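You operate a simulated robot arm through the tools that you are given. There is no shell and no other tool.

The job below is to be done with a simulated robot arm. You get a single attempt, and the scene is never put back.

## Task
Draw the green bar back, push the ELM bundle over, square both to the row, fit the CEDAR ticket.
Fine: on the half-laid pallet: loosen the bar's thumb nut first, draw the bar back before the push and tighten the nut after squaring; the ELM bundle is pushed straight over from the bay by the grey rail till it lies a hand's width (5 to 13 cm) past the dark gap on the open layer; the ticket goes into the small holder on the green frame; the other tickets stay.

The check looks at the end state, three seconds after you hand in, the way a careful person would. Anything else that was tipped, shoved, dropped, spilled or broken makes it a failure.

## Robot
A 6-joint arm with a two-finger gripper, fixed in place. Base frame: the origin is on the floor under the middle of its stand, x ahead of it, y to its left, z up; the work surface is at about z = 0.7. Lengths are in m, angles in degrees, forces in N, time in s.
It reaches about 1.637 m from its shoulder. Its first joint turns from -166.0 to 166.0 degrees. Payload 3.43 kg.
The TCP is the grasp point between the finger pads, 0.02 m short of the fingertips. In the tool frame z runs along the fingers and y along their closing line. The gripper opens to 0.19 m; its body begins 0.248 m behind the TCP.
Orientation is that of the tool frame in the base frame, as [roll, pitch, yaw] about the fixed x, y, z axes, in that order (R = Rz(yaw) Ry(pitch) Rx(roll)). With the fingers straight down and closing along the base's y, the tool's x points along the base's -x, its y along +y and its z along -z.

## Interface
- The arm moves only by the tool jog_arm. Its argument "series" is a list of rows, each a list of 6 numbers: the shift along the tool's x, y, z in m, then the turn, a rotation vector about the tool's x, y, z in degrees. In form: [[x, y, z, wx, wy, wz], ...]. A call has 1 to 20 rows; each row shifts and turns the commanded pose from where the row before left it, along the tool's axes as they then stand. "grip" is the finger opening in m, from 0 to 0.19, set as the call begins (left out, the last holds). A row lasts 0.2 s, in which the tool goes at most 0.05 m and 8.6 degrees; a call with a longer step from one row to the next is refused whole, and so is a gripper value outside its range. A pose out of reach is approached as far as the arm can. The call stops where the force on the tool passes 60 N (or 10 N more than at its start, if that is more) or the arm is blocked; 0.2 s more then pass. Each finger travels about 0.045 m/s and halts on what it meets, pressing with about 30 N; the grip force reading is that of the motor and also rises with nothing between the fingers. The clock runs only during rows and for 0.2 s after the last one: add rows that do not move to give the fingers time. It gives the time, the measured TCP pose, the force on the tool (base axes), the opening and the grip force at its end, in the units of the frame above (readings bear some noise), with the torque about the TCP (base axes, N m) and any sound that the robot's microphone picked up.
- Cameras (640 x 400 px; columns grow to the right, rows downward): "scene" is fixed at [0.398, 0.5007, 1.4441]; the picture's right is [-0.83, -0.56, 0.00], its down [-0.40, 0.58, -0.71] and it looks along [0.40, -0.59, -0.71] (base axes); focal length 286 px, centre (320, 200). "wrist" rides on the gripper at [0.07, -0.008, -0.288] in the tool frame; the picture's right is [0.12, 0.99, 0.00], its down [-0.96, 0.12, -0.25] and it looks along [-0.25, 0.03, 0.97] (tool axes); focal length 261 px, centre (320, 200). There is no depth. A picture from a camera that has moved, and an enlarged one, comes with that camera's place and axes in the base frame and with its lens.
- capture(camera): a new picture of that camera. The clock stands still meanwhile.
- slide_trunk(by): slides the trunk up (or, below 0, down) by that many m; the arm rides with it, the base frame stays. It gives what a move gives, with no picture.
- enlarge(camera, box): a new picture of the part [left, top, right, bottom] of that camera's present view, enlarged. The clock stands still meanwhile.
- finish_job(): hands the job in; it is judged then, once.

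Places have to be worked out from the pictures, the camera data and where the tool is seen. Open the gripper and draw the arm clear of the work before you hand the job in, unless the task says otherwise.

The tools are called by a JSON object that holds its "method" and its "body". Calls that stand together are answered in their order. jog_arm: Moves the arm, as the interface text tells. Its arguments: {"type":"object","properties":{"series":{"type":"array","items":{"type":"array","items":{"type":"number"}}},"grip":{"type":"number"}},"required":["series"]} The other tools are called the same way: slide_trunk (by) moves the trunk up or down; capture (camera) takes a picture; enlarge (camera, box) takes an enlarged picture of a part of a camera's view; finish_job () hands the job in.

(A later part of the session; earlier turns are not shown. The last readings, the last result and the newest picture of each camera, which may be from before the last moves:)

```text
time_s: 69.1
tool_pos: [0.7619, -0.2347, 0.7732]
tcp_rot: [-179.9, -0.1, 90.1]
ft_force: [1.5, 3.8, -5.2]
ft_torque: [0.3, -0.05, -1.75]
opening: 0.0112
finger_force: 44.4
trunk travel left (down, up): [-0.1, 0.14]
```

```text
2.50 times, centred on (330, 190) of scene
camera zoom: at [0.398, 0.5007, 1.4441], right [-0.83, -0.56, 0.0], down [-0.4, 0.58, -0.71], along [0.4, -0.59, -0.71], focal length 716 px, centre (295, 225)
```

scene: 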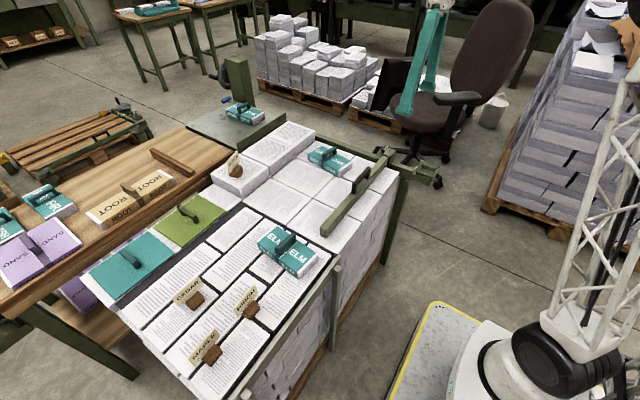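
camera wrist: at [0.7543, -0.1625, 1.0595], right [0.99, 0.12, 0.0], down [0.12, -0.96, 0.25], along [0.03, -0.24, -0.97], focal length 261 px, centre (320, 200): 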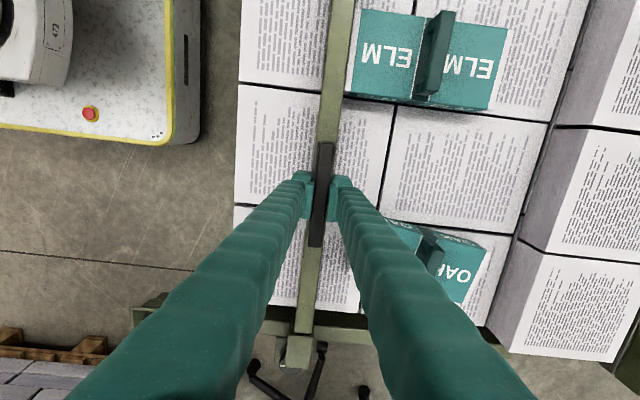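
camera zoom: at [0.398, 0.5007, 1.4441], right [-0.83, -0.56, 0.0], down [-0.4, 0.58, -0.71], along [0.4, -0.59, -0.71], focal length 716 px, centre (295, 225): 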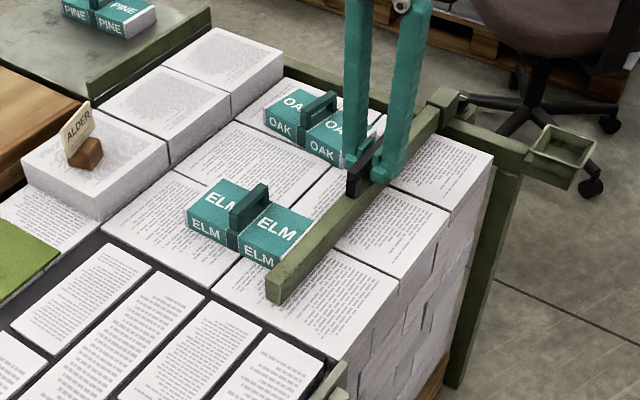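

Side load is gone and ELM moves cleanly. Pushing 5 cm more, up to about where the bar should meet OAK.

{"method": "jog_arm", "body": {"series": [[0, 0.01, 0, 0, 0, 0], [0, 0.01, 0, 0, 0, 0], [0, 0.01, 0, 0, 0, 0], [0, 0.01, 0, 0, 0, 0], [0, 0.01, 0, 0, 0, 0]]}}

{"method": "capture", "body": {"camera": "wrist"}}

{"method": "enlarge", "body": {"camera": "scene", "box": [230, 110, 430, 270]}}

```text
time_s: 70.3
tool_pos: [0.8148, -0.2332, 0.7724]
tcp_rot: [180.0, 0.0, 90.0]
ft_force: [1.7, 18.5, 3.4]
ft_torque: [0.1, -0.06, -1.77]
opening: 0.0112
finger_force: 43.8
trunk travel left (down, up): [-0.1, 0.14]
```

```text
taken
camera wrist: at [0.8051, -0.1624, 1.0594], right [0.99, 0.12, 0.0], down [0.12, -0.96, 0.25], along [0.03, -0.25, -0.97], focal length 261 px, centre (320, 200)
```

wrist: 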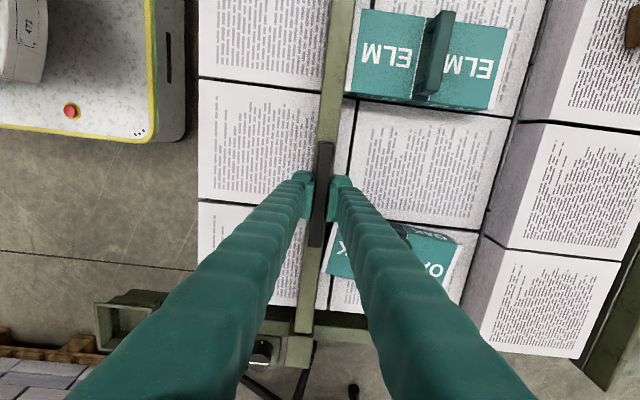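

```text
2.50 times, centred on (330, 190) of scene
camera zoom: at [0.398, 0.5007, 1.4441], right [-0.83, -0.56, 0.0], down [-0.4, 0.58, -0.71], along [0.4, -0.59, -0.71], focal length 716 px, centre (295, 225)
```

zoom: 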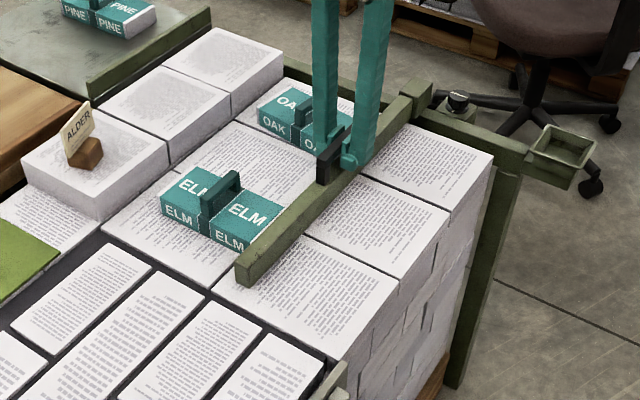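

The bar is now against OAK too. Continuing 2 cm with a 1 mm side correction, then I'll use finer steps near the row.

{"method": "jog_arm", "body": {"series": [[0.001, 0.005, 0, 0, 0, 0], [0, 0.005, 0, 0, 0, 0], [0, 0.005, 0, 0, 0, 0], [0, 0.005, 0, 0, 0, 0], [0, 0, 0, 0, 0, 0]]}}

{"method": "enlarge", "body": {"camera": "wrist", "box": [300, 0, 620, 300]}}

{"method": "enlarge", "body": {"camera": "scene", "box": [230, 110, 410, 240]}}

```text
time_s: 71.5
tool_pos: [0.8328, -0.2339, 0.774]
tcp_rot: [-179.9, 0.0, 90.0]
ft_force: [-3.9, 5.5, -6.1]
ft_torque: [-0.13, 0.06, -0.99]
opening: 0.0111
finger_force: 44.9
trunk travel left (down, up): [-0.1, 0.14]
```

```text
1.33 times, centred on (460, 150) of wrist
camera zoom: at [0.8248, -0.1624, 1.0594], right [0.99, 0.12, 0.0], down [0.12, -0.96, 0.25], along [0.03, -0.25, -0.97], focal length 348 px, centre (133, 267)
```

zoom: 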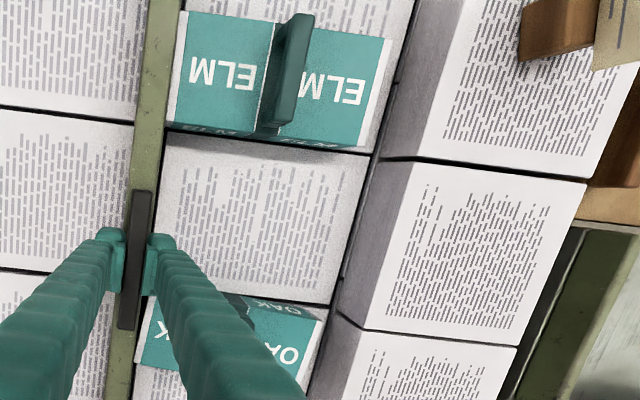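

```text
3.08 times, centred on (320, 175) of scene
camera zoom: at [0.398, 0.5007, 1.4441], right [-0.83, -0.56, 0.0], down [-0.4, 0.58, -0.71], along [0.4, -0.59, -0.71], focal length 882 px, centre (320, 277)
```

zoom: 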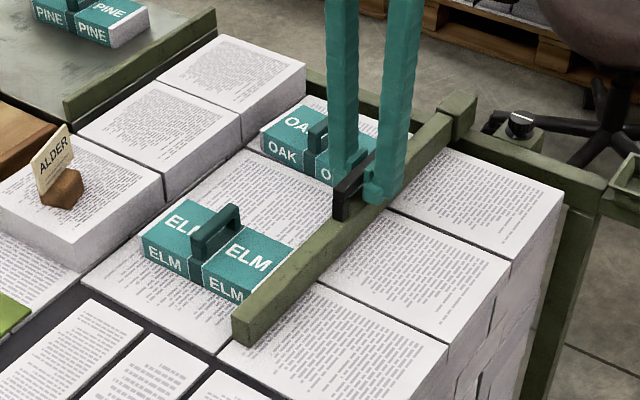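

ELM's far edge is near x≈1.018 and the row's face near 1.058, leaving about 4 cm. Advancing 2.5 cm.

{"method": "jog_arm", "body": {"series": [[0, 0.005, 0, 0, 0, 0], [0, 0.005, 0, 0, 0, 0], [0, 0.005, 0, 0, 0, 0], [0, 0.005, 0, 0, 0, 0], [0, 0.005, 0, 0, 0, 0], [0, 0, 0, 0, 0, 0]]}}

{"method": "enlarge", "body": {"camera": "wrist", "box": [300, 0, 620, 300]}}

{"method": "enlarge", "body": {"camera": "scene", "box": [230, 110, 410, 240]}}

```text
time_s: 72.9
tool_pos: [0.8573, -0.2337, 0.7733]
tcp_rot: [-179.9, 0.0, 90.1]
ft_force: [-1.8, 1.4, -0.3]
ft_torque: [0.03, -0.03, -1.08]
opening: 0.0113
finger_force: 44.6
trunk travel left (down, up): [-0.1, 0.14]
```

```text
1.33 times, centred on (460, 150) of wrist
camera zoom: at [0.8496, -0.1624, 1.0594], right [0.99, 0.12, 0.0], down [0.12, -0.96, 0.25], along [0.03, -0.25, -0.97], focal length 348 px, centre (133, 267)
```

zoom: 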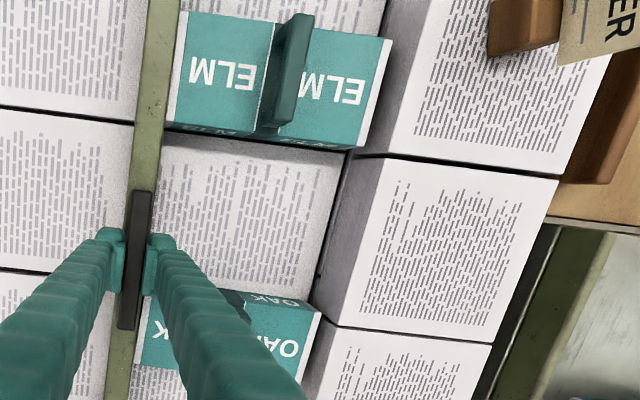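

```text
3.08 times, centred on (320, 175) of scene
camera zoom: at [0.398, 0.5007, 1.4441], right [-0.83, -0.56, 0.0], down [-0.4, 0.58, -0.71], along [0.4, -0.59, -0.71], focal length 882 px, centre (320, 277)
```

zoom: 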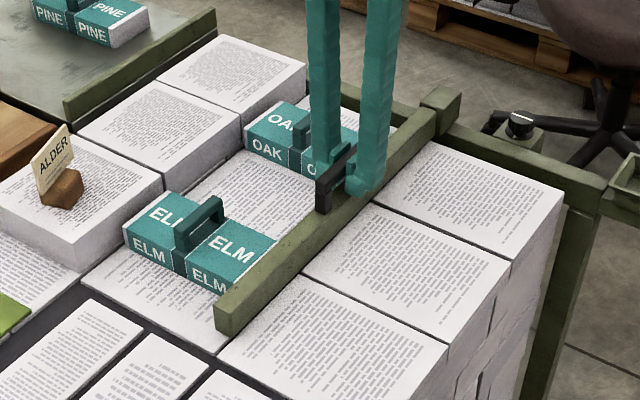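

OAK looks squared against the bar, with about 1.5 cm to go. Fine steps now: 8 mm in 2 mm rows, then checking force.

{"method": "jog_arm", "body": {"series": [[0, 0.002, 0, 0, 0, 0], [0, 0.002, 0, 0, 0, 0], [0, 0.002, 0, 0, 0, 0], [0, 0.002, 0, 0, 0, 0]]}}

{"method": "enlarge", "body": {"camera": "wrist", "box": [400, 0, 620, 200]}}

```text
time_s: 73.9
tool_pos: [0.8654, -0.2328, 0.7727]
tcp_rot: [179.9, 0.0, 90.1]
ft_force: [-4.4, -5.8, 4.6]
ft_torque: [0.0, 0.02, -0.85]
opening: 0.0111
finger_force: 44.7
trunk travel left (down, up): [-0.1, 0.14]
```

```text
2.00 times, centred on (510, 100) of wrist
camera zoom: at [0.8577, -0.1624, 1.0594], right [0.99, 0.12, 0.0], down [0.12, -0.96, 0.25], along [0.03, -0.25, -0.97], focal length 521 px, centre (-60, 400)
```

zoom: 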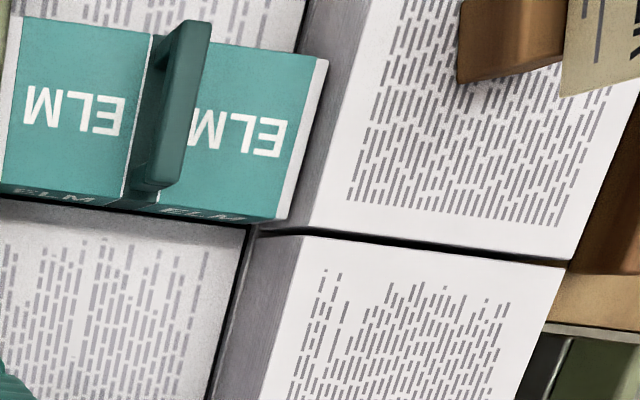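

Very close to the row. Three more 2 mm steps with a force check.

{"method": "jog_arm", "body": {"series": [[0, 0.002, 0, 0, 0, 0], [0, 0.002, 0, 0, 0, 0]]}}

```text
time_s: 74.5
tool_pos: [0.8664, -0.2337, 0.7725]
tcp_rot: [-180.0, -0.1, 90.2]
ft_force: [-26.9, -10.1, 5.6]
ft_torque: [-0.2, -0.13, -0.62]
opening: 0.0117
finger_force: 44.5
trunk travel left (down, up): [-0.1, 0.14]
```

Force rose to 27 N in x, so contact with the row is made. I'll check both bundles in the pictures.

{"method": "capture", "body": {"camera": "wrist"}}

{"method": "enlarge", "body": {"camera": "wrist", "box": [300, 0, 620, 300]}}

{"method": "enlarge", "body": {"camera": "scene", "box": [230, 110, 390, 225]}}

```text
taken
camera wrist: at [0.8602, -0.1625, 1.0594], right [0.99, 0.12, 0.0], down [0.12, -0.96, 0.25], along [0.03, -0.25, -0.97], focal length 261 px, centre (320, 200)
```

wrist: 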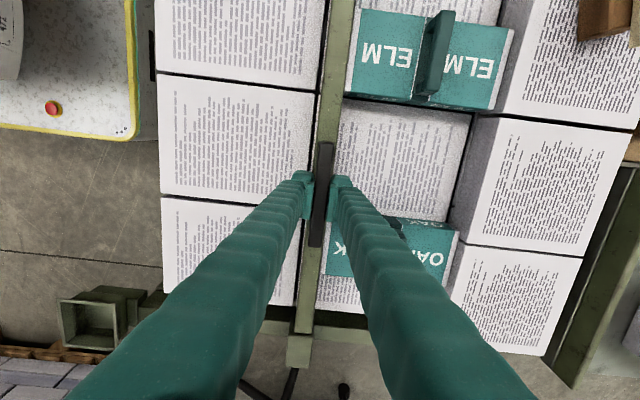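

```text
1.33 times, centred on (460, 150) of wrist
camera zoom: at [0.8602, -0.1625, 1.0594], right [0.99, 0.12, 0.0], down [0.12, -0.96, 0.25], along [0.03, -0.25, -0.97], focal length 348 px, centre (133, 267)
```

zoom: 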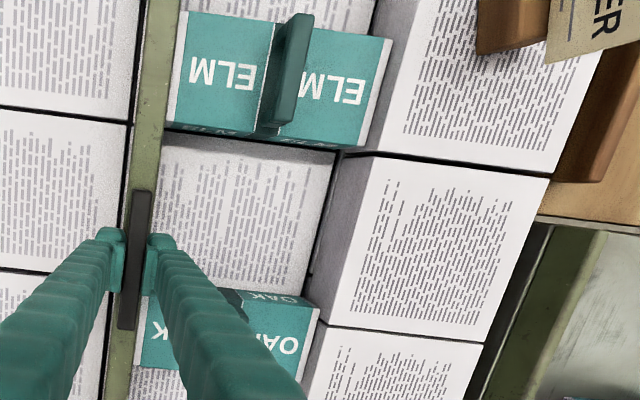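

```text
3.48 times, centred on (310, 168) of scene
camera zoom: at [0.398, 0.5007, 1.4441], right [-0.83, -0.56, 0.0], down [-0.4, 0.58, -0.71], along [0.4, -0.59, -0.71], focal length 997 px, centre (355, 313)
```

zoom: 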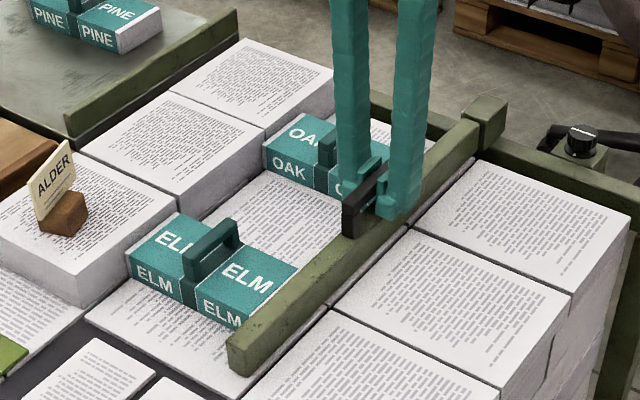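

Both bundles look seated between bar and row. I'll release the handle, rise, and verify squareness without the fingers in the way.

{"method": "jog_arm", "body": {"series": [[0, 0, 0, 0, 0, 0], [0, 0, 0, 0, 0, 0], [0, 0, 0, 0, 0, 0], [0, 0, 0, 0, 0, 0], [0, 0, -0.03, 0, 0, 0], [0, 0, -0.04, 0, 0, 0], [0, 0, -0.045, 0, 0, 0], [0, 0, -0.045, 0, 0, 0], [0, 0, -0.045, 0, 0, 0], [0, 0, -0.045, 0, 0, 0], [0, -0.02, 0, 0, 0, 0], [0, 0, 0, 0, 0, 0]], "grip": 0.1}}

{"method": "capture", "body": {"camera": "wrist"}}

{"method": "enlarge", "body": {"camera": "scene", "box": [220, 100, 400, 235]}}

```text
time_s: 77.1
tool_pos: [0.8482, -0.2324, 1.0216]
tcp_rot: [-180.0, 0.0, 90.1]
ft_force: [0.5, -0.8, -0.1]
ft_torque: [-0.01, -0.02, 0.01]
opening: 0.0998
finger_force: 0.0
trunk travel left (down, up): [-0.1, 0.14]
```

```text
taken
camera wrist: at [0.8408, -0.1606, 1.3079], right [0.99, 0.12, 0.0], down [0.12, -0.96, 0.25], along [0.03, -0.25, -0.97], focal length 261 px, centre (320, 200)
```

wrist: 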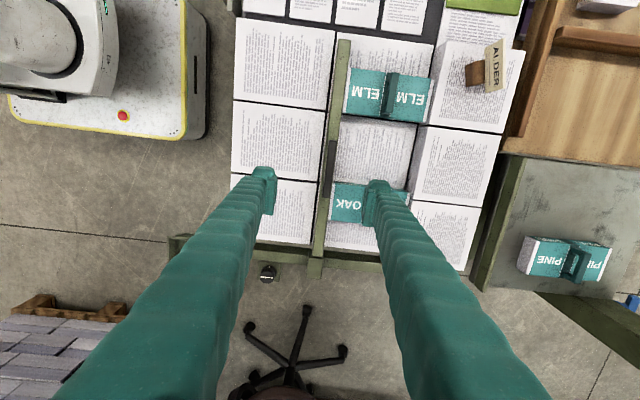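

```text
2.96 times, centred on (310, 168) of scene
camera zoom: at [0.398, 0.5007, 1.4441], right [-0.83, -0.56, 0.0], down [-0.4, 0.58, -0.71], along [0.4, -0.59, -0.71], focal length 849 px, centre (350, 296)
```

zoom: 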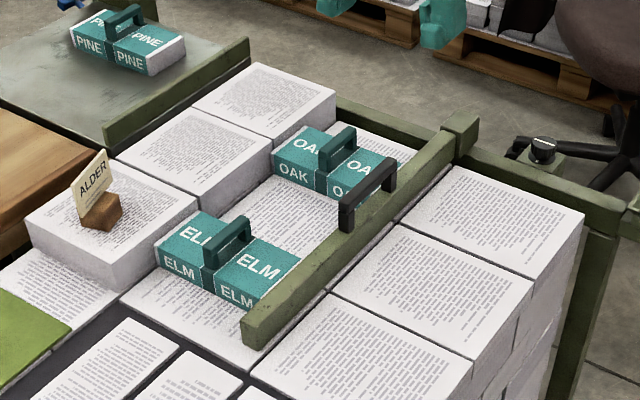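

{"method": "enlarge", "body": {"camera": "wrist", "box": [310, 20, 490, 240]}}

{"method": "enlarge", "body": {"camera": "scene", "box": [250, 130, 350, 210]}}

```text
1.82 times, centred on (400, 130) of wrist
camera zoom: at [0.8408, -0.1606, 1.3079], right [0.99, 0.12, 0.0], down [0.12, -0.96, 0.25], along [0.03, -0.25, -0.97], focal length 474 px, centre (174, 327)
```

zoom: 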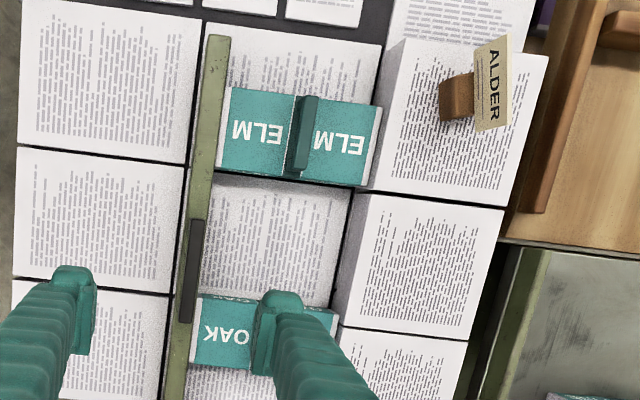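

```text
5.00 times, centred on (300, 170) of scene
camera zoom: at [0.398, 0.5007, 1.4441], right [-0.83, -0.56, 0.0], down [-0.4, 0.58, -0.71], along [0.4, -0.59, -0.71], focal length 1433 px, centre (420, 350)
```

zoom: 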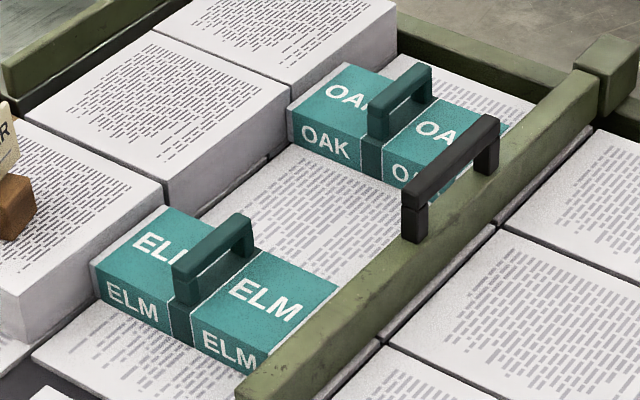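

Both bundles sit flush between the bar and the row, and ELM's trailing edge is about 7 cm past the gap. Next is tightening the nut; the carriage is now well away from it. I'll move above the knob with a yaw that allows a full clockwise quarter turn.

{"method": "jog_arm", "body": {"series": [[-0.0414, -0.0139, 0.017, 0, 0, 0], [-0.0414, -0.0139, 0.017, 0, 0, 0], [-0.0414, -0.0139, 0.017, 0, 0, 0], [-0.0414, -0.0139, 0.017, 0, 0, 0], [-0.0414, -0.0139, 0.017, 0, 0, 0], [-0.0414, -0.0139, 0.017, 0, 0, 0], [-0.0414, -0.0139, 0.017, 0, 0, 0], [0, 0, 0, 0, 0, -8.46], [0, 0, 0, 0, 0, -8.46], [0, 0, 0, 0, 0, -8.46], [0, 0, 0, 0, 0, -8.46], [0, 0, 0, 0, 0, -8.46], [0, 0, 0, 0, 0, -8.46], [0, 0, 0, 0, 0, -8.46], [0, 0, 0, 0, 0, -8.46], [0, 0, 0, 0, 0, -8.46], [0, 0, 0, 0, 0, -8.46], [0, 0, 0, 0, 0, -8.46], [0, 0, 0, 0, 0, -8.46], [0, 0, 0, 0, 0, -8.46]], "grip": 0.08}}

{"method": "capture", "body": {"camera": "wrist"}}

{"method": "enlarge", "body": {"camera": "wrist", "box": [240, 100, 400, 280]}}

```text
time_s: 81.3
tool_pos: [0.7526, -0.5225, 0.9033]
tcp_rot: [-180.0, 0.0, -159.9]
ft_force: [-0.3, -0.3, -0.2]
ft_torque: [-0.01, -0.03, 0.01]
opening: 0.0798
finger_force: 0.1
trunk travel left (down, up): [-0.1, 0.14]
```

```text
taken
camera wrist: at [0.6892, -0.5547, 1.1899], right [-0.45, 0.89, 0.0], down [0.86, 0.44, 0.25], along [0.22, 0.11, -0.97], focal length 261 px, centre (320, 200)
```

wrist: 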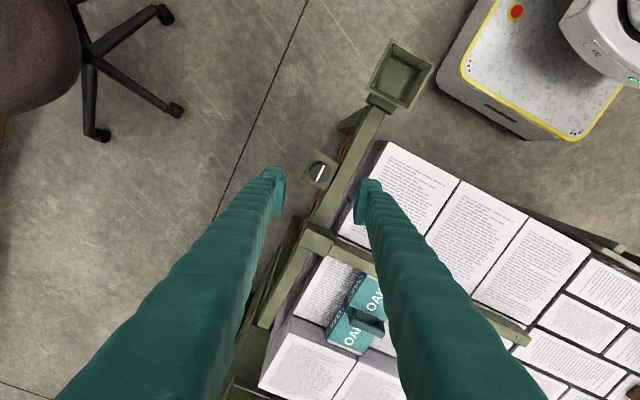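

```text
2.22 times, centred on (320, 190) of wrist
camera zoom: at [0.6892, -0.5547, 1.1899], right [-0.45, 0.89, 0.0], down [0.86, 0.44, 0.25], along [0.22, 0.11, -0.97], focal length 579 px, centre (320, 222)
```

zoom: 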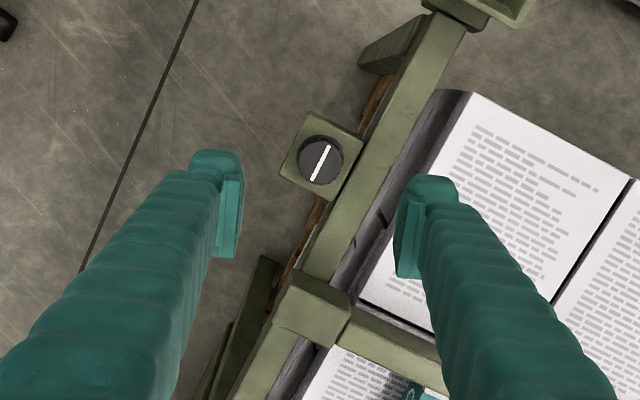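

Knob is centred under the TCP and the carriage is well clear at x≈0.866. Descending to just above, then down to the proven grip height (z≈0.7285).

{"method": "jog_arm", "body": {"series": [[0, 0, 0.045, 0, 0, 0], [0, 0, 0.045, 0, 0, 0], [0, 0, 0.045, 0, 0, 0], [0, 0, 0.03, 0, 0, 0], [0, 0, 0.0095, 0, 0, 0], [0, 0, 0, 0, 0, 0]], "grip": 0.07}}

{"method": "enlarge", "body": {"camera": "wrist", "box": [250, 130, 390, 270]}}

```text
time_s: 82.7
tool_pos: [0.7535, -0.5229, 0.729]
tcp_rot: [179.9, -0.1, -159.8]
ft_force: [-0.2, -0.5, 0.0]
ft_torque: [0.0, 0.0, 0.01]
opening: 0.07
finger_force: 0.0
trunk travel left (down, up): [-0.1, 0.14]
```

```text
2.86 times, centred on (320, 200) of wrist
camera zoom: at [0.6914, -0.5547, 1.0146], right [-0.45, 0.89, 0.0], down [0.86, 0.44, 0.25], along [0.22, 0.11, -0.97], focal length 745 px, centre (320, 200)
```

zoom: 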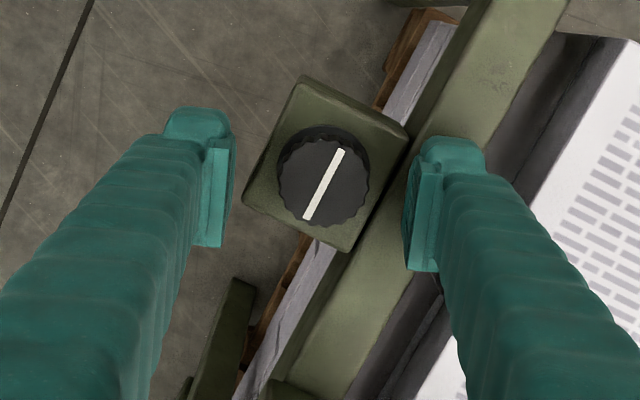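

Centred, no contact with the rail. Closing on the knob.

{"method": "jog_arm", "body": {"series": [[0, 0, 0, 0, 0, 0], [0, 0, 0, 0, 0, 0], [0, 0, 0, 0, 0, 0], [0, 0, 0, 0, 0, 0]], "grip": 0.0}}

```text
time_s: 83.7
tool_pos: [0.754, -0.5229, 0.729]
tcp_rot: [179.9, 0.0, -159.9]
ft_force: [-6.4, 12.4, -2.0]
ft_torque: [0.08, 0.09, -0.04]
opening: 0.0365
finger_force: 45.1
trunk travel left (down, up): [-0.1, 0.14]
```

Good grip. Shifting 1 mm to unload it and turning clockwise 40° first.

{"method": "jog_arm", "body": {"series": [[0, 0.0008, 0, 0, 0, 0], [0, 0, 0, 0, 0, 8], [0, 0, 0, 0, 0, 8], [0, 0, 0, 0, 0, 8], [0, 0, 0, 0, 0, 8], [0, 0, 0, 0, 0, 8]]}}

{"method": "enlarge", "body": {"camera": "wrist", "box": [250, 130, 390, 270]}}

```text
time_s: 85.1
tool_pos: [0.7534, -0.525, 0.7288]
tcp_rot: [-180.0, 0.0, 159.9]
ft_force: [34.5, -26.0, -10.3]
ft_torque: [-0.18, -0.58, 0.06]
opening: 0.0364
finger_force: 45.3
trunk travel left (down, up): [-0.1, 0.14]
```

```text
2.86 times, centred on (320, 200) of wrist
camera zoom: at [0.6846, -0.507, 1.0145], right [0.23, 0.97, 0.0], down [0.94, -0.22, 0.25], along [0.24, -0.06, -0.97], focal length 745 px, centre (320, 200)
```

zoom: 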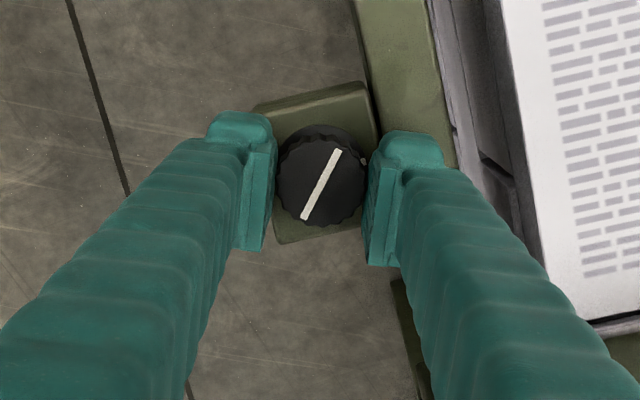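

The knob has turned 40°, but a side load of ~43 N shows I'm 2–3 mm off the knob's axis. I'll correct the centre and continue another 24°.

{"method": "jog_arm", "body": {"series": [[-0.0015, -0.0005, 0, 0, 0, 0], [-0.0014, -0.0004, 0, 0, 0, 0], [0, 0, 0, 0, 0, 8], [0, 0, 0, 0, 0, 8], [0, 0, 0, 0, 0, 8]]}}

{"method": "enlarge", "body": {"camera": "wrist", "box": [250, 130, 390, 270]}}

```text
time_s: 86.3
tool_pos: [0.7516, -0.526, 0.7281]
tcp_rot: [180.0, -0.1, 135.9]
ft_force: [-4.3, -23.2, 3.3]
ft_torque: [-0.15, 0.07, 0.07]
opening: 0.0364
finger_force: 45.0
trunk travel left (down, up): [-0.1, 0.14]
```

```text
2.86 times, centred on (320, 200) of wrist
camera zoom: at [0.6974, -0.482, 1.0149], right [0.61, 0.8, 0.0], down [0.77, -0.59, 0.25], along [0.2, -0.15, -0.97], focal length 745 px, centre (320, 200)
```

zoom: 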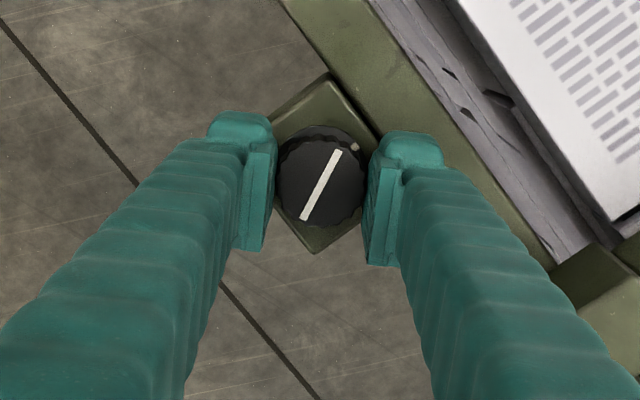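

The line's end is nearing the index mark (about 25° to go). Small −y correction and continue 24° clockwise.

{"method": "jog_arm", "body": {"series": [[-0.001, -0.0011, 0, 0, 0, 0], [0, 0, 0, 0, 0, 8], [0, 0, 0, 0, 0, 8], [0, 0, 0, 0, 0, 8]]}}

{"method": "enlarge", "body": {"camera": "wrist", "box": [250, 130, 390, 270]}}

```text
time_s: 87.3
tool_pos: [0.752, -0.5261, 0.7283]
tcp_rot: [-179.9, -0.2, 111.9]
ft_force: [-38.8, -15.0, -3.2]
ft_torque: [-0.04, 0.39, 0.16]
opening: 0.0367
finger_force: 44.6
trunk travel left (down, up): [-0.1, 0.14]
```

```text
2.86 times, centred on (320, 200) of wrist
camera zoom: at [0.7191, -0.4638, 1.0149], right [0.88, 0.48, 0.0], down [0.47, -0.85, 0.24], along [0.12, -0.21, -0.97], focal length 745 px, centre (320, 200)
```

zoom: 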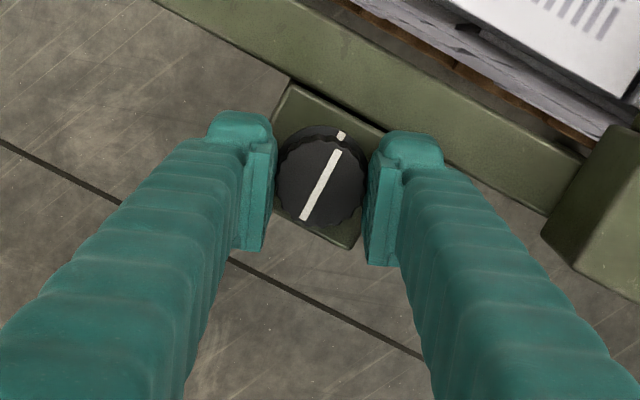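

The line is almost on the index mark (≈88° turned). Relieving the side load and turning a few degrees more until the torque shows it's tight.

{"method": "jog_arm", "body": {"series": [[0, -0.0027, 0, 0, 0, 0], [0, 0, 0, 0, 0, 4]]}}

{"method": "enlarge", "body": {"camera": "wrist", "box": [270, 130, 370, 230]}}

```text
time_s: 87.9
tool_pos: [0.7514, -0.5279, 0.7282]
tcp_rot: [-180.0, 0.0, 108.0]
ft_force: [-30.9, -11.4, -16.5]
ft_torque: [-0.26, 0.03, 0.71]
opening: 0.0364
finger_force: 44.6
trunk travel left (down, up): [-0.1, 0.14]
```

```text
4.00 times, centred on (320, 180) of wrist
camera zoom: at [0.7228, -0.4621, 1.0149], right [0.91, 0.42, 0.0], down [0.41, -0.88, 0.25], along [0.1, -0.22, -0.97], focal length 1043 px, centre (320, 280)
```

zoom: 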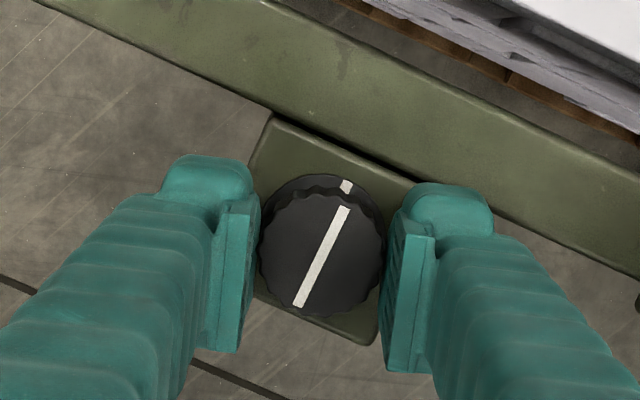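

Torque is up to 0.7 N·m and the line now lies along y on the index mark, as at the start. One more small 3° nudge to be sure it's at the stop.

{"method": "jog_arm", "body": {"series": [[0, 0, 0, 0, 0, 3]]}}

{"method": "enlarge", "body": {"camera": "wrist", "box": [270, 130, 370, 230]}}

```text
time_s: 88.3
tool_pos: [0.7509, -0.528, 0.7284]
tcp_rot: [-180.0, -0.1, 105.0]
ft_force: [-26.1, -15.7, -18.2]
ft_torque: [-0.26, 0.04, 1.09]
opening: 0.0367
finger_force: 44.8
trunk travel left (down, up): [-0.1, 0.14]
```

```text
4.00 times, centred on (320, 180) of wrist
camera zoom: at [0.7261, -0.4612, 1.0149], right [0.93, 0.37, 0.0], down [0.36, -0.9, 0.25], along [0.09, -0.23, -0.97], focal length 1043 px, centre (320, 280)
```

zoom: 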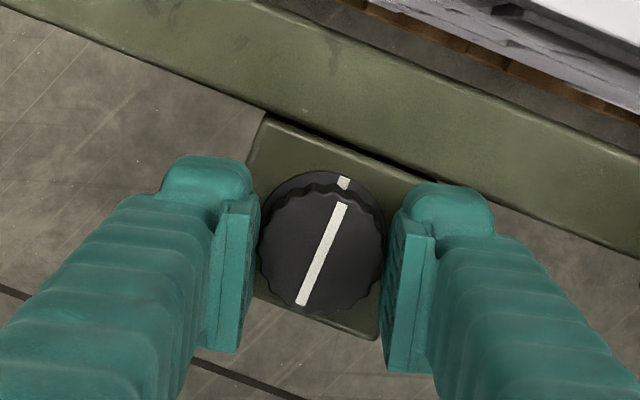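

Torque 1.1 N·m with the line on its mark: the nut is tight. Releasing and rising.

{"method": "jog_arm", "body": {"series": [[0, 0, 0, 0, 0, 0], [0, 0, 0, 0, 0, 0], [0, 0, 0, 0, 0, 0], [0, 0, 0, 0, 0, 0], [0, 0, -0.03, 0, 0, 0], [0, 0, -0.045, 0, 0, 0], [0, 0, -0.045, 0, 0, 0], [0, 0, -0.045, 0, 0, 0], [0, 0, -0.045, 0, 0, 0]], "grip": 0.08}}

{"method": "enlarge", "body": {"camera": "wrist", "box": [230, 90, 410, 270]}}

{"method": "enlarge", "body": {"camera": "scene", "box": [220, 100, 450, 260]}}

```text
time_s: 90.3
tool_pos: [0.7511, -0.5244, 0.9382]
tcp_rot: [180.0, -0.1, 105.1]
ft_force: [0.2, 0.4, -0.8]
ft_torque: [0.04, 0.1, -0.01]
opening: 0.0798
finger_force: 0.0
trunk travel left (down, up): [-0.1, 0.14]
```

```text
2.22 times, centred on (320, 180) of wrist
camera zoom: at [0.7255, -0.4584, 1.2255], right [0.93, 0.37, 0.0], down [0.36, -0.9, 0.25], along [0.09, -0.23, -0.97], focal length 579 px, centre (320, 244)
```

zoom: 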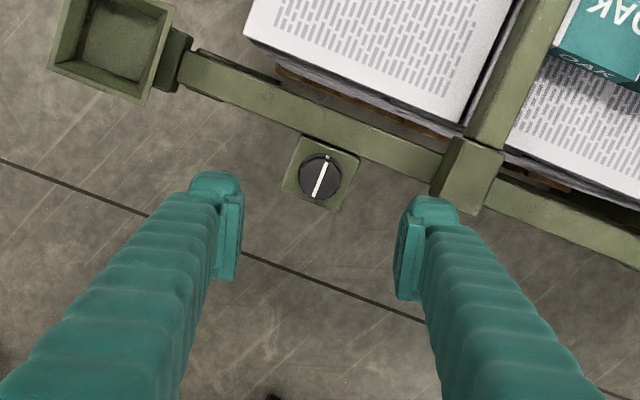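

```text
2.50 times, centred on (335, 180) of scene
camera zoom: at [0.398, 0.5007, 1.4441], right [-0.83, -0.56, 0.0], down [-0.4, 0.58, -0.71], along [0.4, -0.59, -0.71], focal length 716 px, centre (282, 250)
```

zoom: 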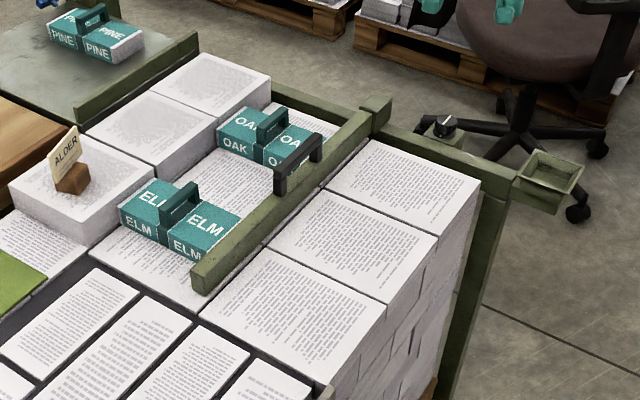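

The nut is tight and everything else is in place. Now the CEDAR ticket near (0.875, 0.39): I'll turn to yaw 180 and travel over to it at a safe height.

{"method": "jog_arm", "body": {"series": [[0, 0, -0.04, 0, 0, 0], [0, 0, -0.02, 0, 0, -8.3], [0, 0, 0, 0, 0, -8.3], [0, 0, 0, 0, 0, -8.3], [0, 0, 0, 0, 0, -8.3], [0, 0, 0, 0, 0, -8.3], [0, 0, 0, 0, 0, -8.3], [0, 0, 0, 0, 0, -8.3], [0, 0, 0, 0, 0, -8.3], [0, 0, 0, 0, 0, -8.5], [-0.006, 0.046, 0, 0, 0, 0], [-0.006, 0.046, 0, 0, 0, 0], [-0.006, 0.046, 0, 0, 0, 0], [-0.006, 0.046, 0, 0, 0, 0], [-0.006, 0.046, 0, 0, 0, 0], [-0.006, 0.046, 0, 0, 0, 0], [-0.006, 0.046, 0, 0, 0, 0], [-0.006, 0.046, 0, 0, 0, 0], [-0.006, 0.046, 0, 0, 0, 0], [-0.006, 0.046, 0, 0, 0, 0]], "grip": 0.19}}

{"method": "jog_arm", "body": {"series": [[-0.006, 0.046, 0, 0, 0, 0], [-0.006, 0.046, 0, 0, 0, 0], [-0.006, 0.046, 0, 0, 0, 0], [-0.006, 0.046, 0, 0, 0, 0], [-0.006, 0.046, 0, 0, 0, 0], [-0.006, 0.046, 0, 0, 0, 0], [-0.006, 0.046, 0, 0, 0, 0], [-0.006, 0.046, 0, 0, 0, 0], [-0.006, 0.046, 0, 0, 0, 0], [-0.006, 0.04, 0.02, 0, 0, 0], [0, 0, 0.03, 0, 0, 0], [0, 0, 0, 0, 0, 0]]}}

{"method": "capture", "body": {"camera": "wrist"}}

```text
time_s: 94.5
tool_pos: [0.8115, -0.0694, 0.9998]
tcp_rot: [179.9, 0.1, 179.9]
ft_force: [-0.3, -0.7, 0.3]
ft_torque: [0.14, 0.02, 0.0]
opening: 0.1902
finger_force: 0.1
trunk travel left (down, up): [-0.1, 0.14]
```

```text
time_s: 97.1
tool_pos: [0.8709, 0.3852, 0.949]
tcp_rot: [-180.0, 0.0, -180.0]
ft_force: [0.0, -0.6, 0.1]
ft_torque: [-0.01, -0.01, 0.02]
opening: 0.1899
finger_force: 0.0
trunk travel left (down, up): [-0.1, 0.14]
```

```text
taken
camera wrist: at [0.802, 0.3783, 1.2348], right [-0.12, 0.99, 0.0], down [0.96, 0.11, 0.25], along [0.25, 0.03, -0.97], focal length 261 px, centre (320, 200)
```

wrist: 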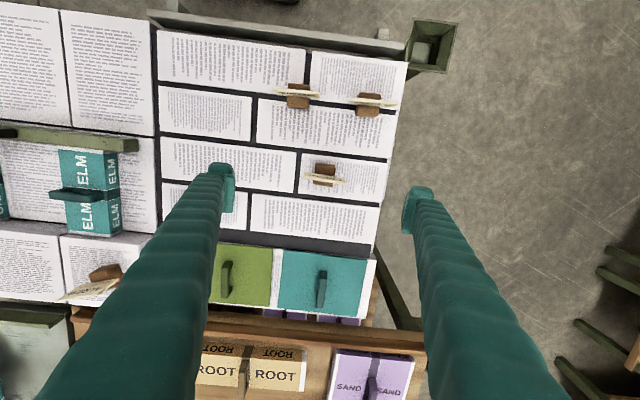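

There's a second cup at the far end near the grey rail, so I need to compare it with the one on the green rail. Enlarging both that cup and the CEDAR ticket.

{"method": "enlarge", "body": {"camera": "wrist", "box": [370, 0, 490, 100]}}

{"method": "enlarge", "body": {"camera": "wrist", "box": [270, 70, 410, 220]}}

{"method": "enlarge", "body": {"camera": "scene", "box": [200, 300, 340, 400]}}

{"method": "enlarge", "body": {"camera": "scene", "box": [160, 265, 240, 325]}}

```text
4.00 times, centred on (430, 50) of wrist
camera zoom: at [0.802, 0.3783, 1.2348], right [-0.12, 0.99, 0.0], down [0.96, 0.11, 0.25], along [0.25, 0.03, -0.97], focal length 1043 px, centre (-120, 800)
```

zoom: 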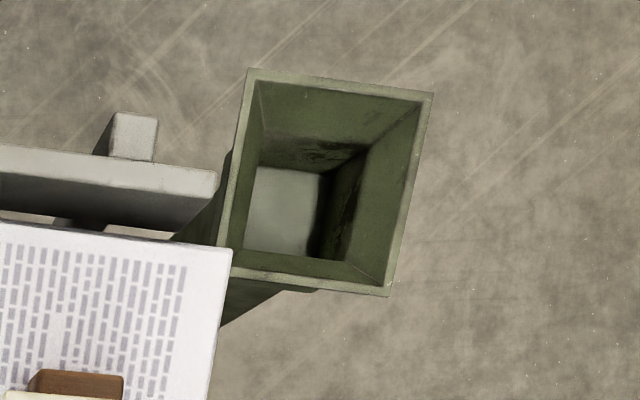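

```text
2.67 times, centred on (340, 145) of wrist
camera zoom: at [0.802, 0.3783, 1.2348], right [-0.12, 0.99, 0.0], down [0.96, 0.11, 0.25], along [0.25, 0.03, -0.97], focal length 695 px, centre (267, 347)
```

zoom: 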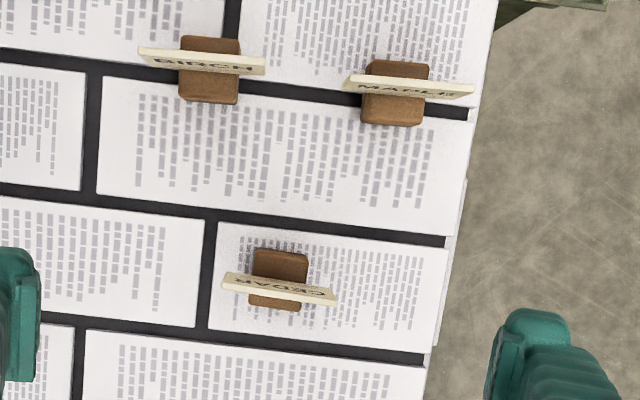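

```text
4.00 times, centred on (270, 350) of scene
camera zoom: at [0.398, 0.5007, 1.4441], right [-0.83, -0.56, 0.0], down [-0.4, 0.58, -0.71], along [0.4, -0.59, -0.71], focal length 1146 px, centre (520, -400)
```

zoom: 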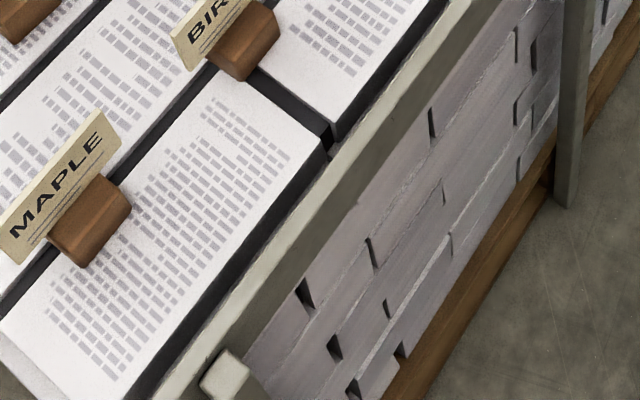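

```text
6.67 times, centred on (200, 295) of scene
camera zoom: at [0.398, 0.5007, 1.4441], right [-0.83, -0.56, 0.0], down [-0.4, 0.58, -0.71], along [0.4, -0.59, -0.71], focal length 1910 px, centre (1120, -433)
```

zoom: 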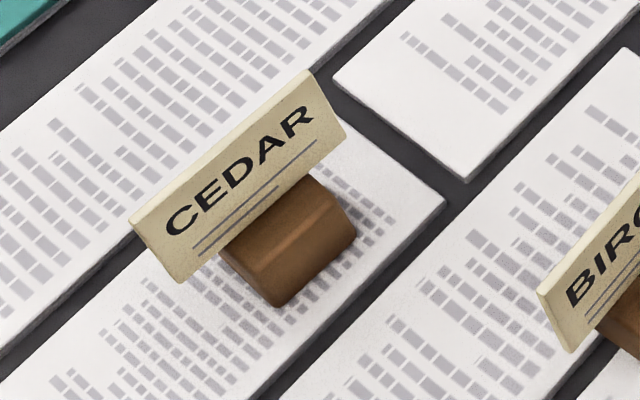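

The far box is a deep 10 cm bin at z≈0.59, not on the green rail, so the small holder is the shallow cup on the rail end (rim z≈0.728 near (0.551, −0.479)). CEDAR's wood block is ~3.8 cm square, with the card standing along y on top (z 0.735–0.79) near (0.874, 0.394). I'll turn so the fingers close along x and lower above the card.

{"method": "jog_arm", "body": {"series": [[0, 0, 0, 0, 0, 8.18], [0, 0, 0, 0, 0, 8.18], [0, 0, 0, 0, 0, 8.18], [0, 0, 0, 0, 0, 8.18], [0, 0, 0, 0, 0, 8.18], [0, 0, 0, 0, 0, 8.18], [0, 0, 0, 0, 0, 8.18], [0, 0, 0, 0, 0, 8.18], [0, 0, 0, 0, 0, 8.18], [0, 0, 0, 0, 0, 8.18], [0, 0, 0, 0, 0, 8.2], [0.009, 0.003, 0.03, 0, 0, 0], [0, 0, 0.03, 0, 0, 0], [0, 0, 0.025, 0, 0, 0], [0, 0, 0, 0, 0, 0]], "grip": 0.06}}

{"method": "capture", "body": {"camera": "wrist"}}

{"method": "enlarge", "body": {"camera": "wrist", "box": [250, 110, 390, 250]}}

{"method": "enlarge", "body": {"camera": "scene", "box": [130, 220, 260, 340]}}

```text
time_s: 100.3
tool_pos: [0.8738, 0.3954, 0.8643]
tcp_rot: [-180.0, 0.0, 89.9]
ft_force: [-0.3, 0.3, 0.7]
ft_torque: [0.02, 0.01, 0.02]
opening: 0.0598
finger_force: 0.1
trunk travel left (down, up): [-0.1, 0.14]
```

```text
taken
camera wrist: at [0.8668, 0.4678, 1.15], right [0.99, 0.12, 0.0], down [0.11, -0.96, 0.25], along [0.03, -0.25, -0.97], focal length 261 px, centre (320, 200)
```

wrist: 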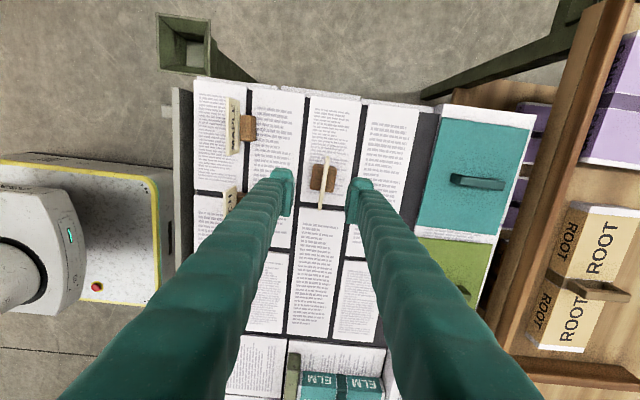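

```text
2.86 times, centred on (320, 180) of wrist
camera zoom: at [0.8668, 0.4678, 1.15], right [0.99, 0.12, 0.0], down [0.11, -0.96, 0.25], along [0.03, -0.25, -0.97], focal length 745 px, centre (320, 257)
```

zoom: 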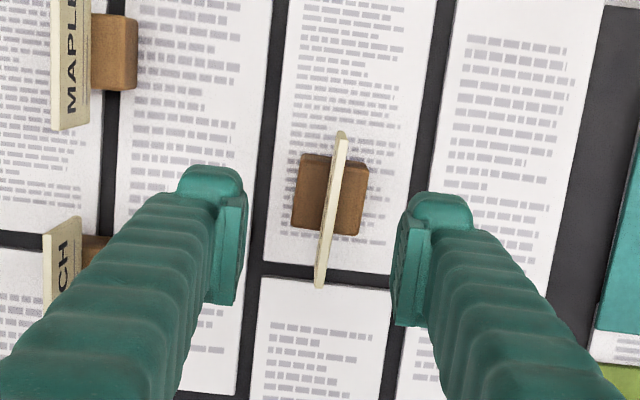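

```text
3.33 times, centred on (195, 280) of scene
camera zoom: at [0.398, 0.5007, 1.4441], right [-0.83, -0.56, 0.0], down [-0.4, 0.58, -0.71], along [0.4, -0.59, -0.71], focal length 955 px, centre (737, -67)
```

zoom: 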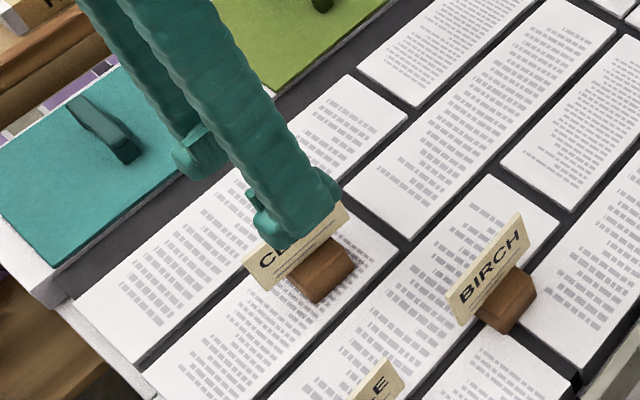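

The card is 5 mm to +x of the TCP and rotated about 2°. I'll align to it and descend so the fingertips stop just above the wood block.

{"method": "jog_arm", "body": {"series": [[0.001, 0.005, 0, 0, 0, 2], [0, 0, 0.032, 0, 0, 0], [0, 0, 0.032, 0, 0, 0], [0, 0, 0.028, 0, 0, 0], [0, 0, 0, 0, 0, 0]], "grip": 0.05}}

{"method": "enlarge", "body": {"camera": "wrist", "box": [250, 110, 390, 250]}}

{"method": "enlarge", "body": {"camera": "scene", "box": [150, 240, 250, 330]}}

```text
time_s: 101.5
tool_pos: [0.8793, 0.3976, 0.7729]
tcp_rot: [180.0, 0.0, 88.1]
ft_force: [0.0, -0.6, 0.5]
ft_torque: [-0.01, 0.02, -0.02]
opening: 0.0501
finger_force: 0.0
trunk travel left (down, up): [-0.1, 0.14]
```

```text
2.86 times, centred on (320, 180) of wrist
camera zoom: at [0.8745, 0.4687, 1.0588], right [1.0, 0.08, 0.0], down [0.08, -0.97, 0.25], along [0.02, -0.25, -0.97], focal length 745 px, centre (320, 257)
```

zoom: 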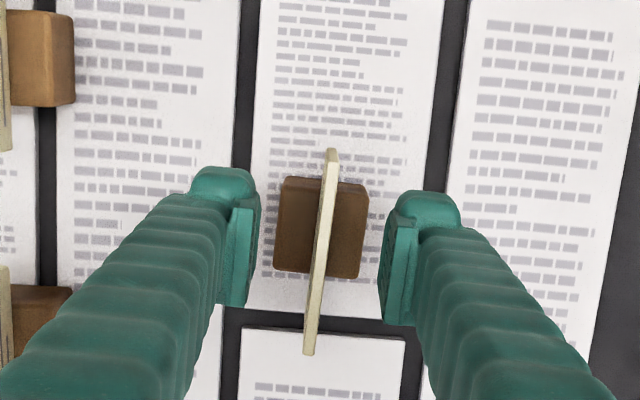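

```text
4.44 times, centred on (200, 285) of scene
camera zoom: at [0.398, 0.5007, 1.4441], right [-0.83, -0.56, 0.0], down [-0.4, 0.58, -0.71], along [0.4, -0.59, -0.71], focal length 1274 px, centre (853, -178)
```

zoom: 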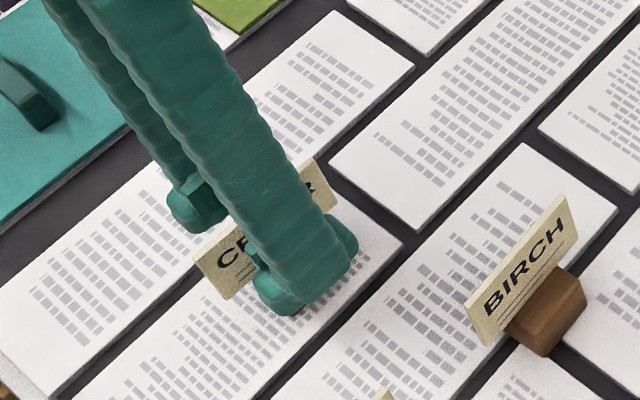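

The card is centred between the pads. Closing gently on it.

{"method": "jog_arm", "body": {"series": [[0, 0, 0, 0, 0, 0], [0, 0, 0, 0, 0, 0], [0, 0, 0, 0, 0, 0], [0, 0, 0, 0, 0, 0], [0, 0, 0, 0, 0, 0]], "grip": 0.0}}

{"method": "enlarge", "body": {"camera": "wrist", "box": [250, 110, 390, 250]}}

```text
time_s: 102.7
tool_pos: [0.8789, 0.3972, 0.7728]
tcp_rot: [-180.0, 0.0, 88.0]
ft_force: [0.6, -0.2, 0.4]
ft_torque: [-0.01, 0.02, 0.01]
opening: 0.0059
finger_force: 29.3
trunk travel left (down, up): [-0.1, 0.14]
```

```text
2.86 times, centred on (320, 180) of wrist
camera zoom: at [0.8745, 0.4687, 1.059], right [1.0, 0.08, 0.0], down [0.08, -0.97, 0.25], along [0.02, -0.25, -0.97], focal length 745 px, centre (320, 257)
```

zoom: 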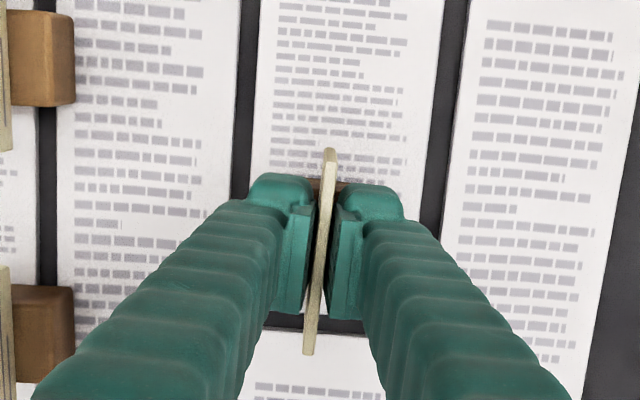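

Card pinched at 5.9 mm with no side load. Lifting straight up 4 cm and checking that the ticket comes along.

{"method": "jog_arm", "body": {"series": [[0, 0, -0.01, 0, 0, 0], [0, 0, -0.01, 0, 0, 0], [0, 0, -0.02, 0, 0, 0], [0, 0, 0, 0, 0, 0]]}}

{"method": "enlarge", "body": {"camera": "wrist", "box": [250, 110, 390, 250]}}

{"method": "enlarge", "body": {"camera": "scene", "box": [150, 240, 250, 330]}}

```text
time_s: 103.7
tool_pos: [0.8804, 0.3965, 0.8132]
tcp_rot: [-179.9, 0.0, 87.9]
ft_force: [-0.2, 0.1, -0.4]
ft_torque: [-0.02, -0.01, 0.01]
opening: 0.0
finger_force: 29.6
trunk travel left (down, up): [-0.1, 0.14]
```

```text
2.86 times, centred on (320, 180) of wrist
camera zoom: at [0.8751, 0.4687, 1.0993], right [1.0, 0.08, 0.0], down [0.08, -0.97, 0.25], along [0.02, -0.25, -0.97], focal length 745 px, centre (320, 257)
```

zoom: 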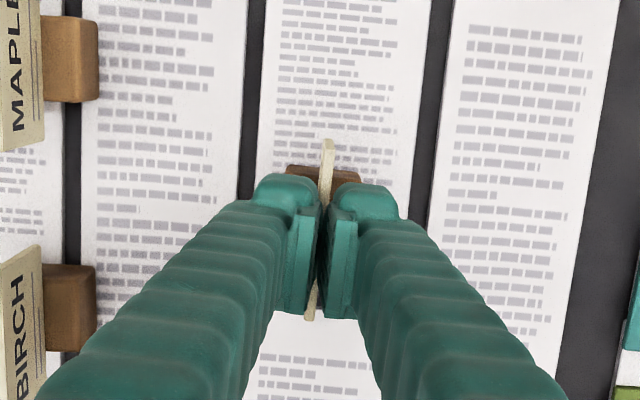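

```text
4.44 times, centred on (200, 285) of scene
camera zoom: at [0.398, 0.5007, 1.4441], right [-0.83, -0.56, 0.0], down [-0.4, 0.58, -0.71], along [0.4, -0.59, -0.71], focal length 1274 px, centre (853, -178)
```

zoom: 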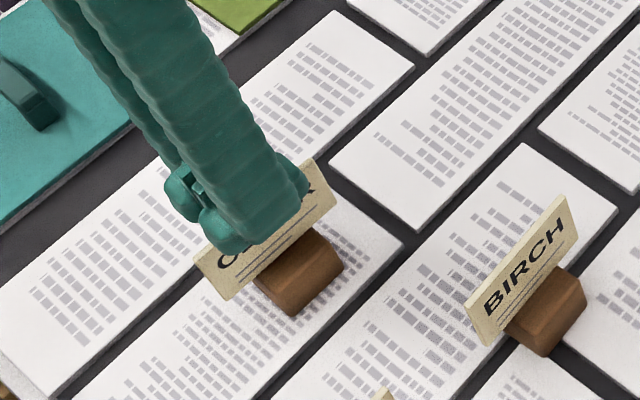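

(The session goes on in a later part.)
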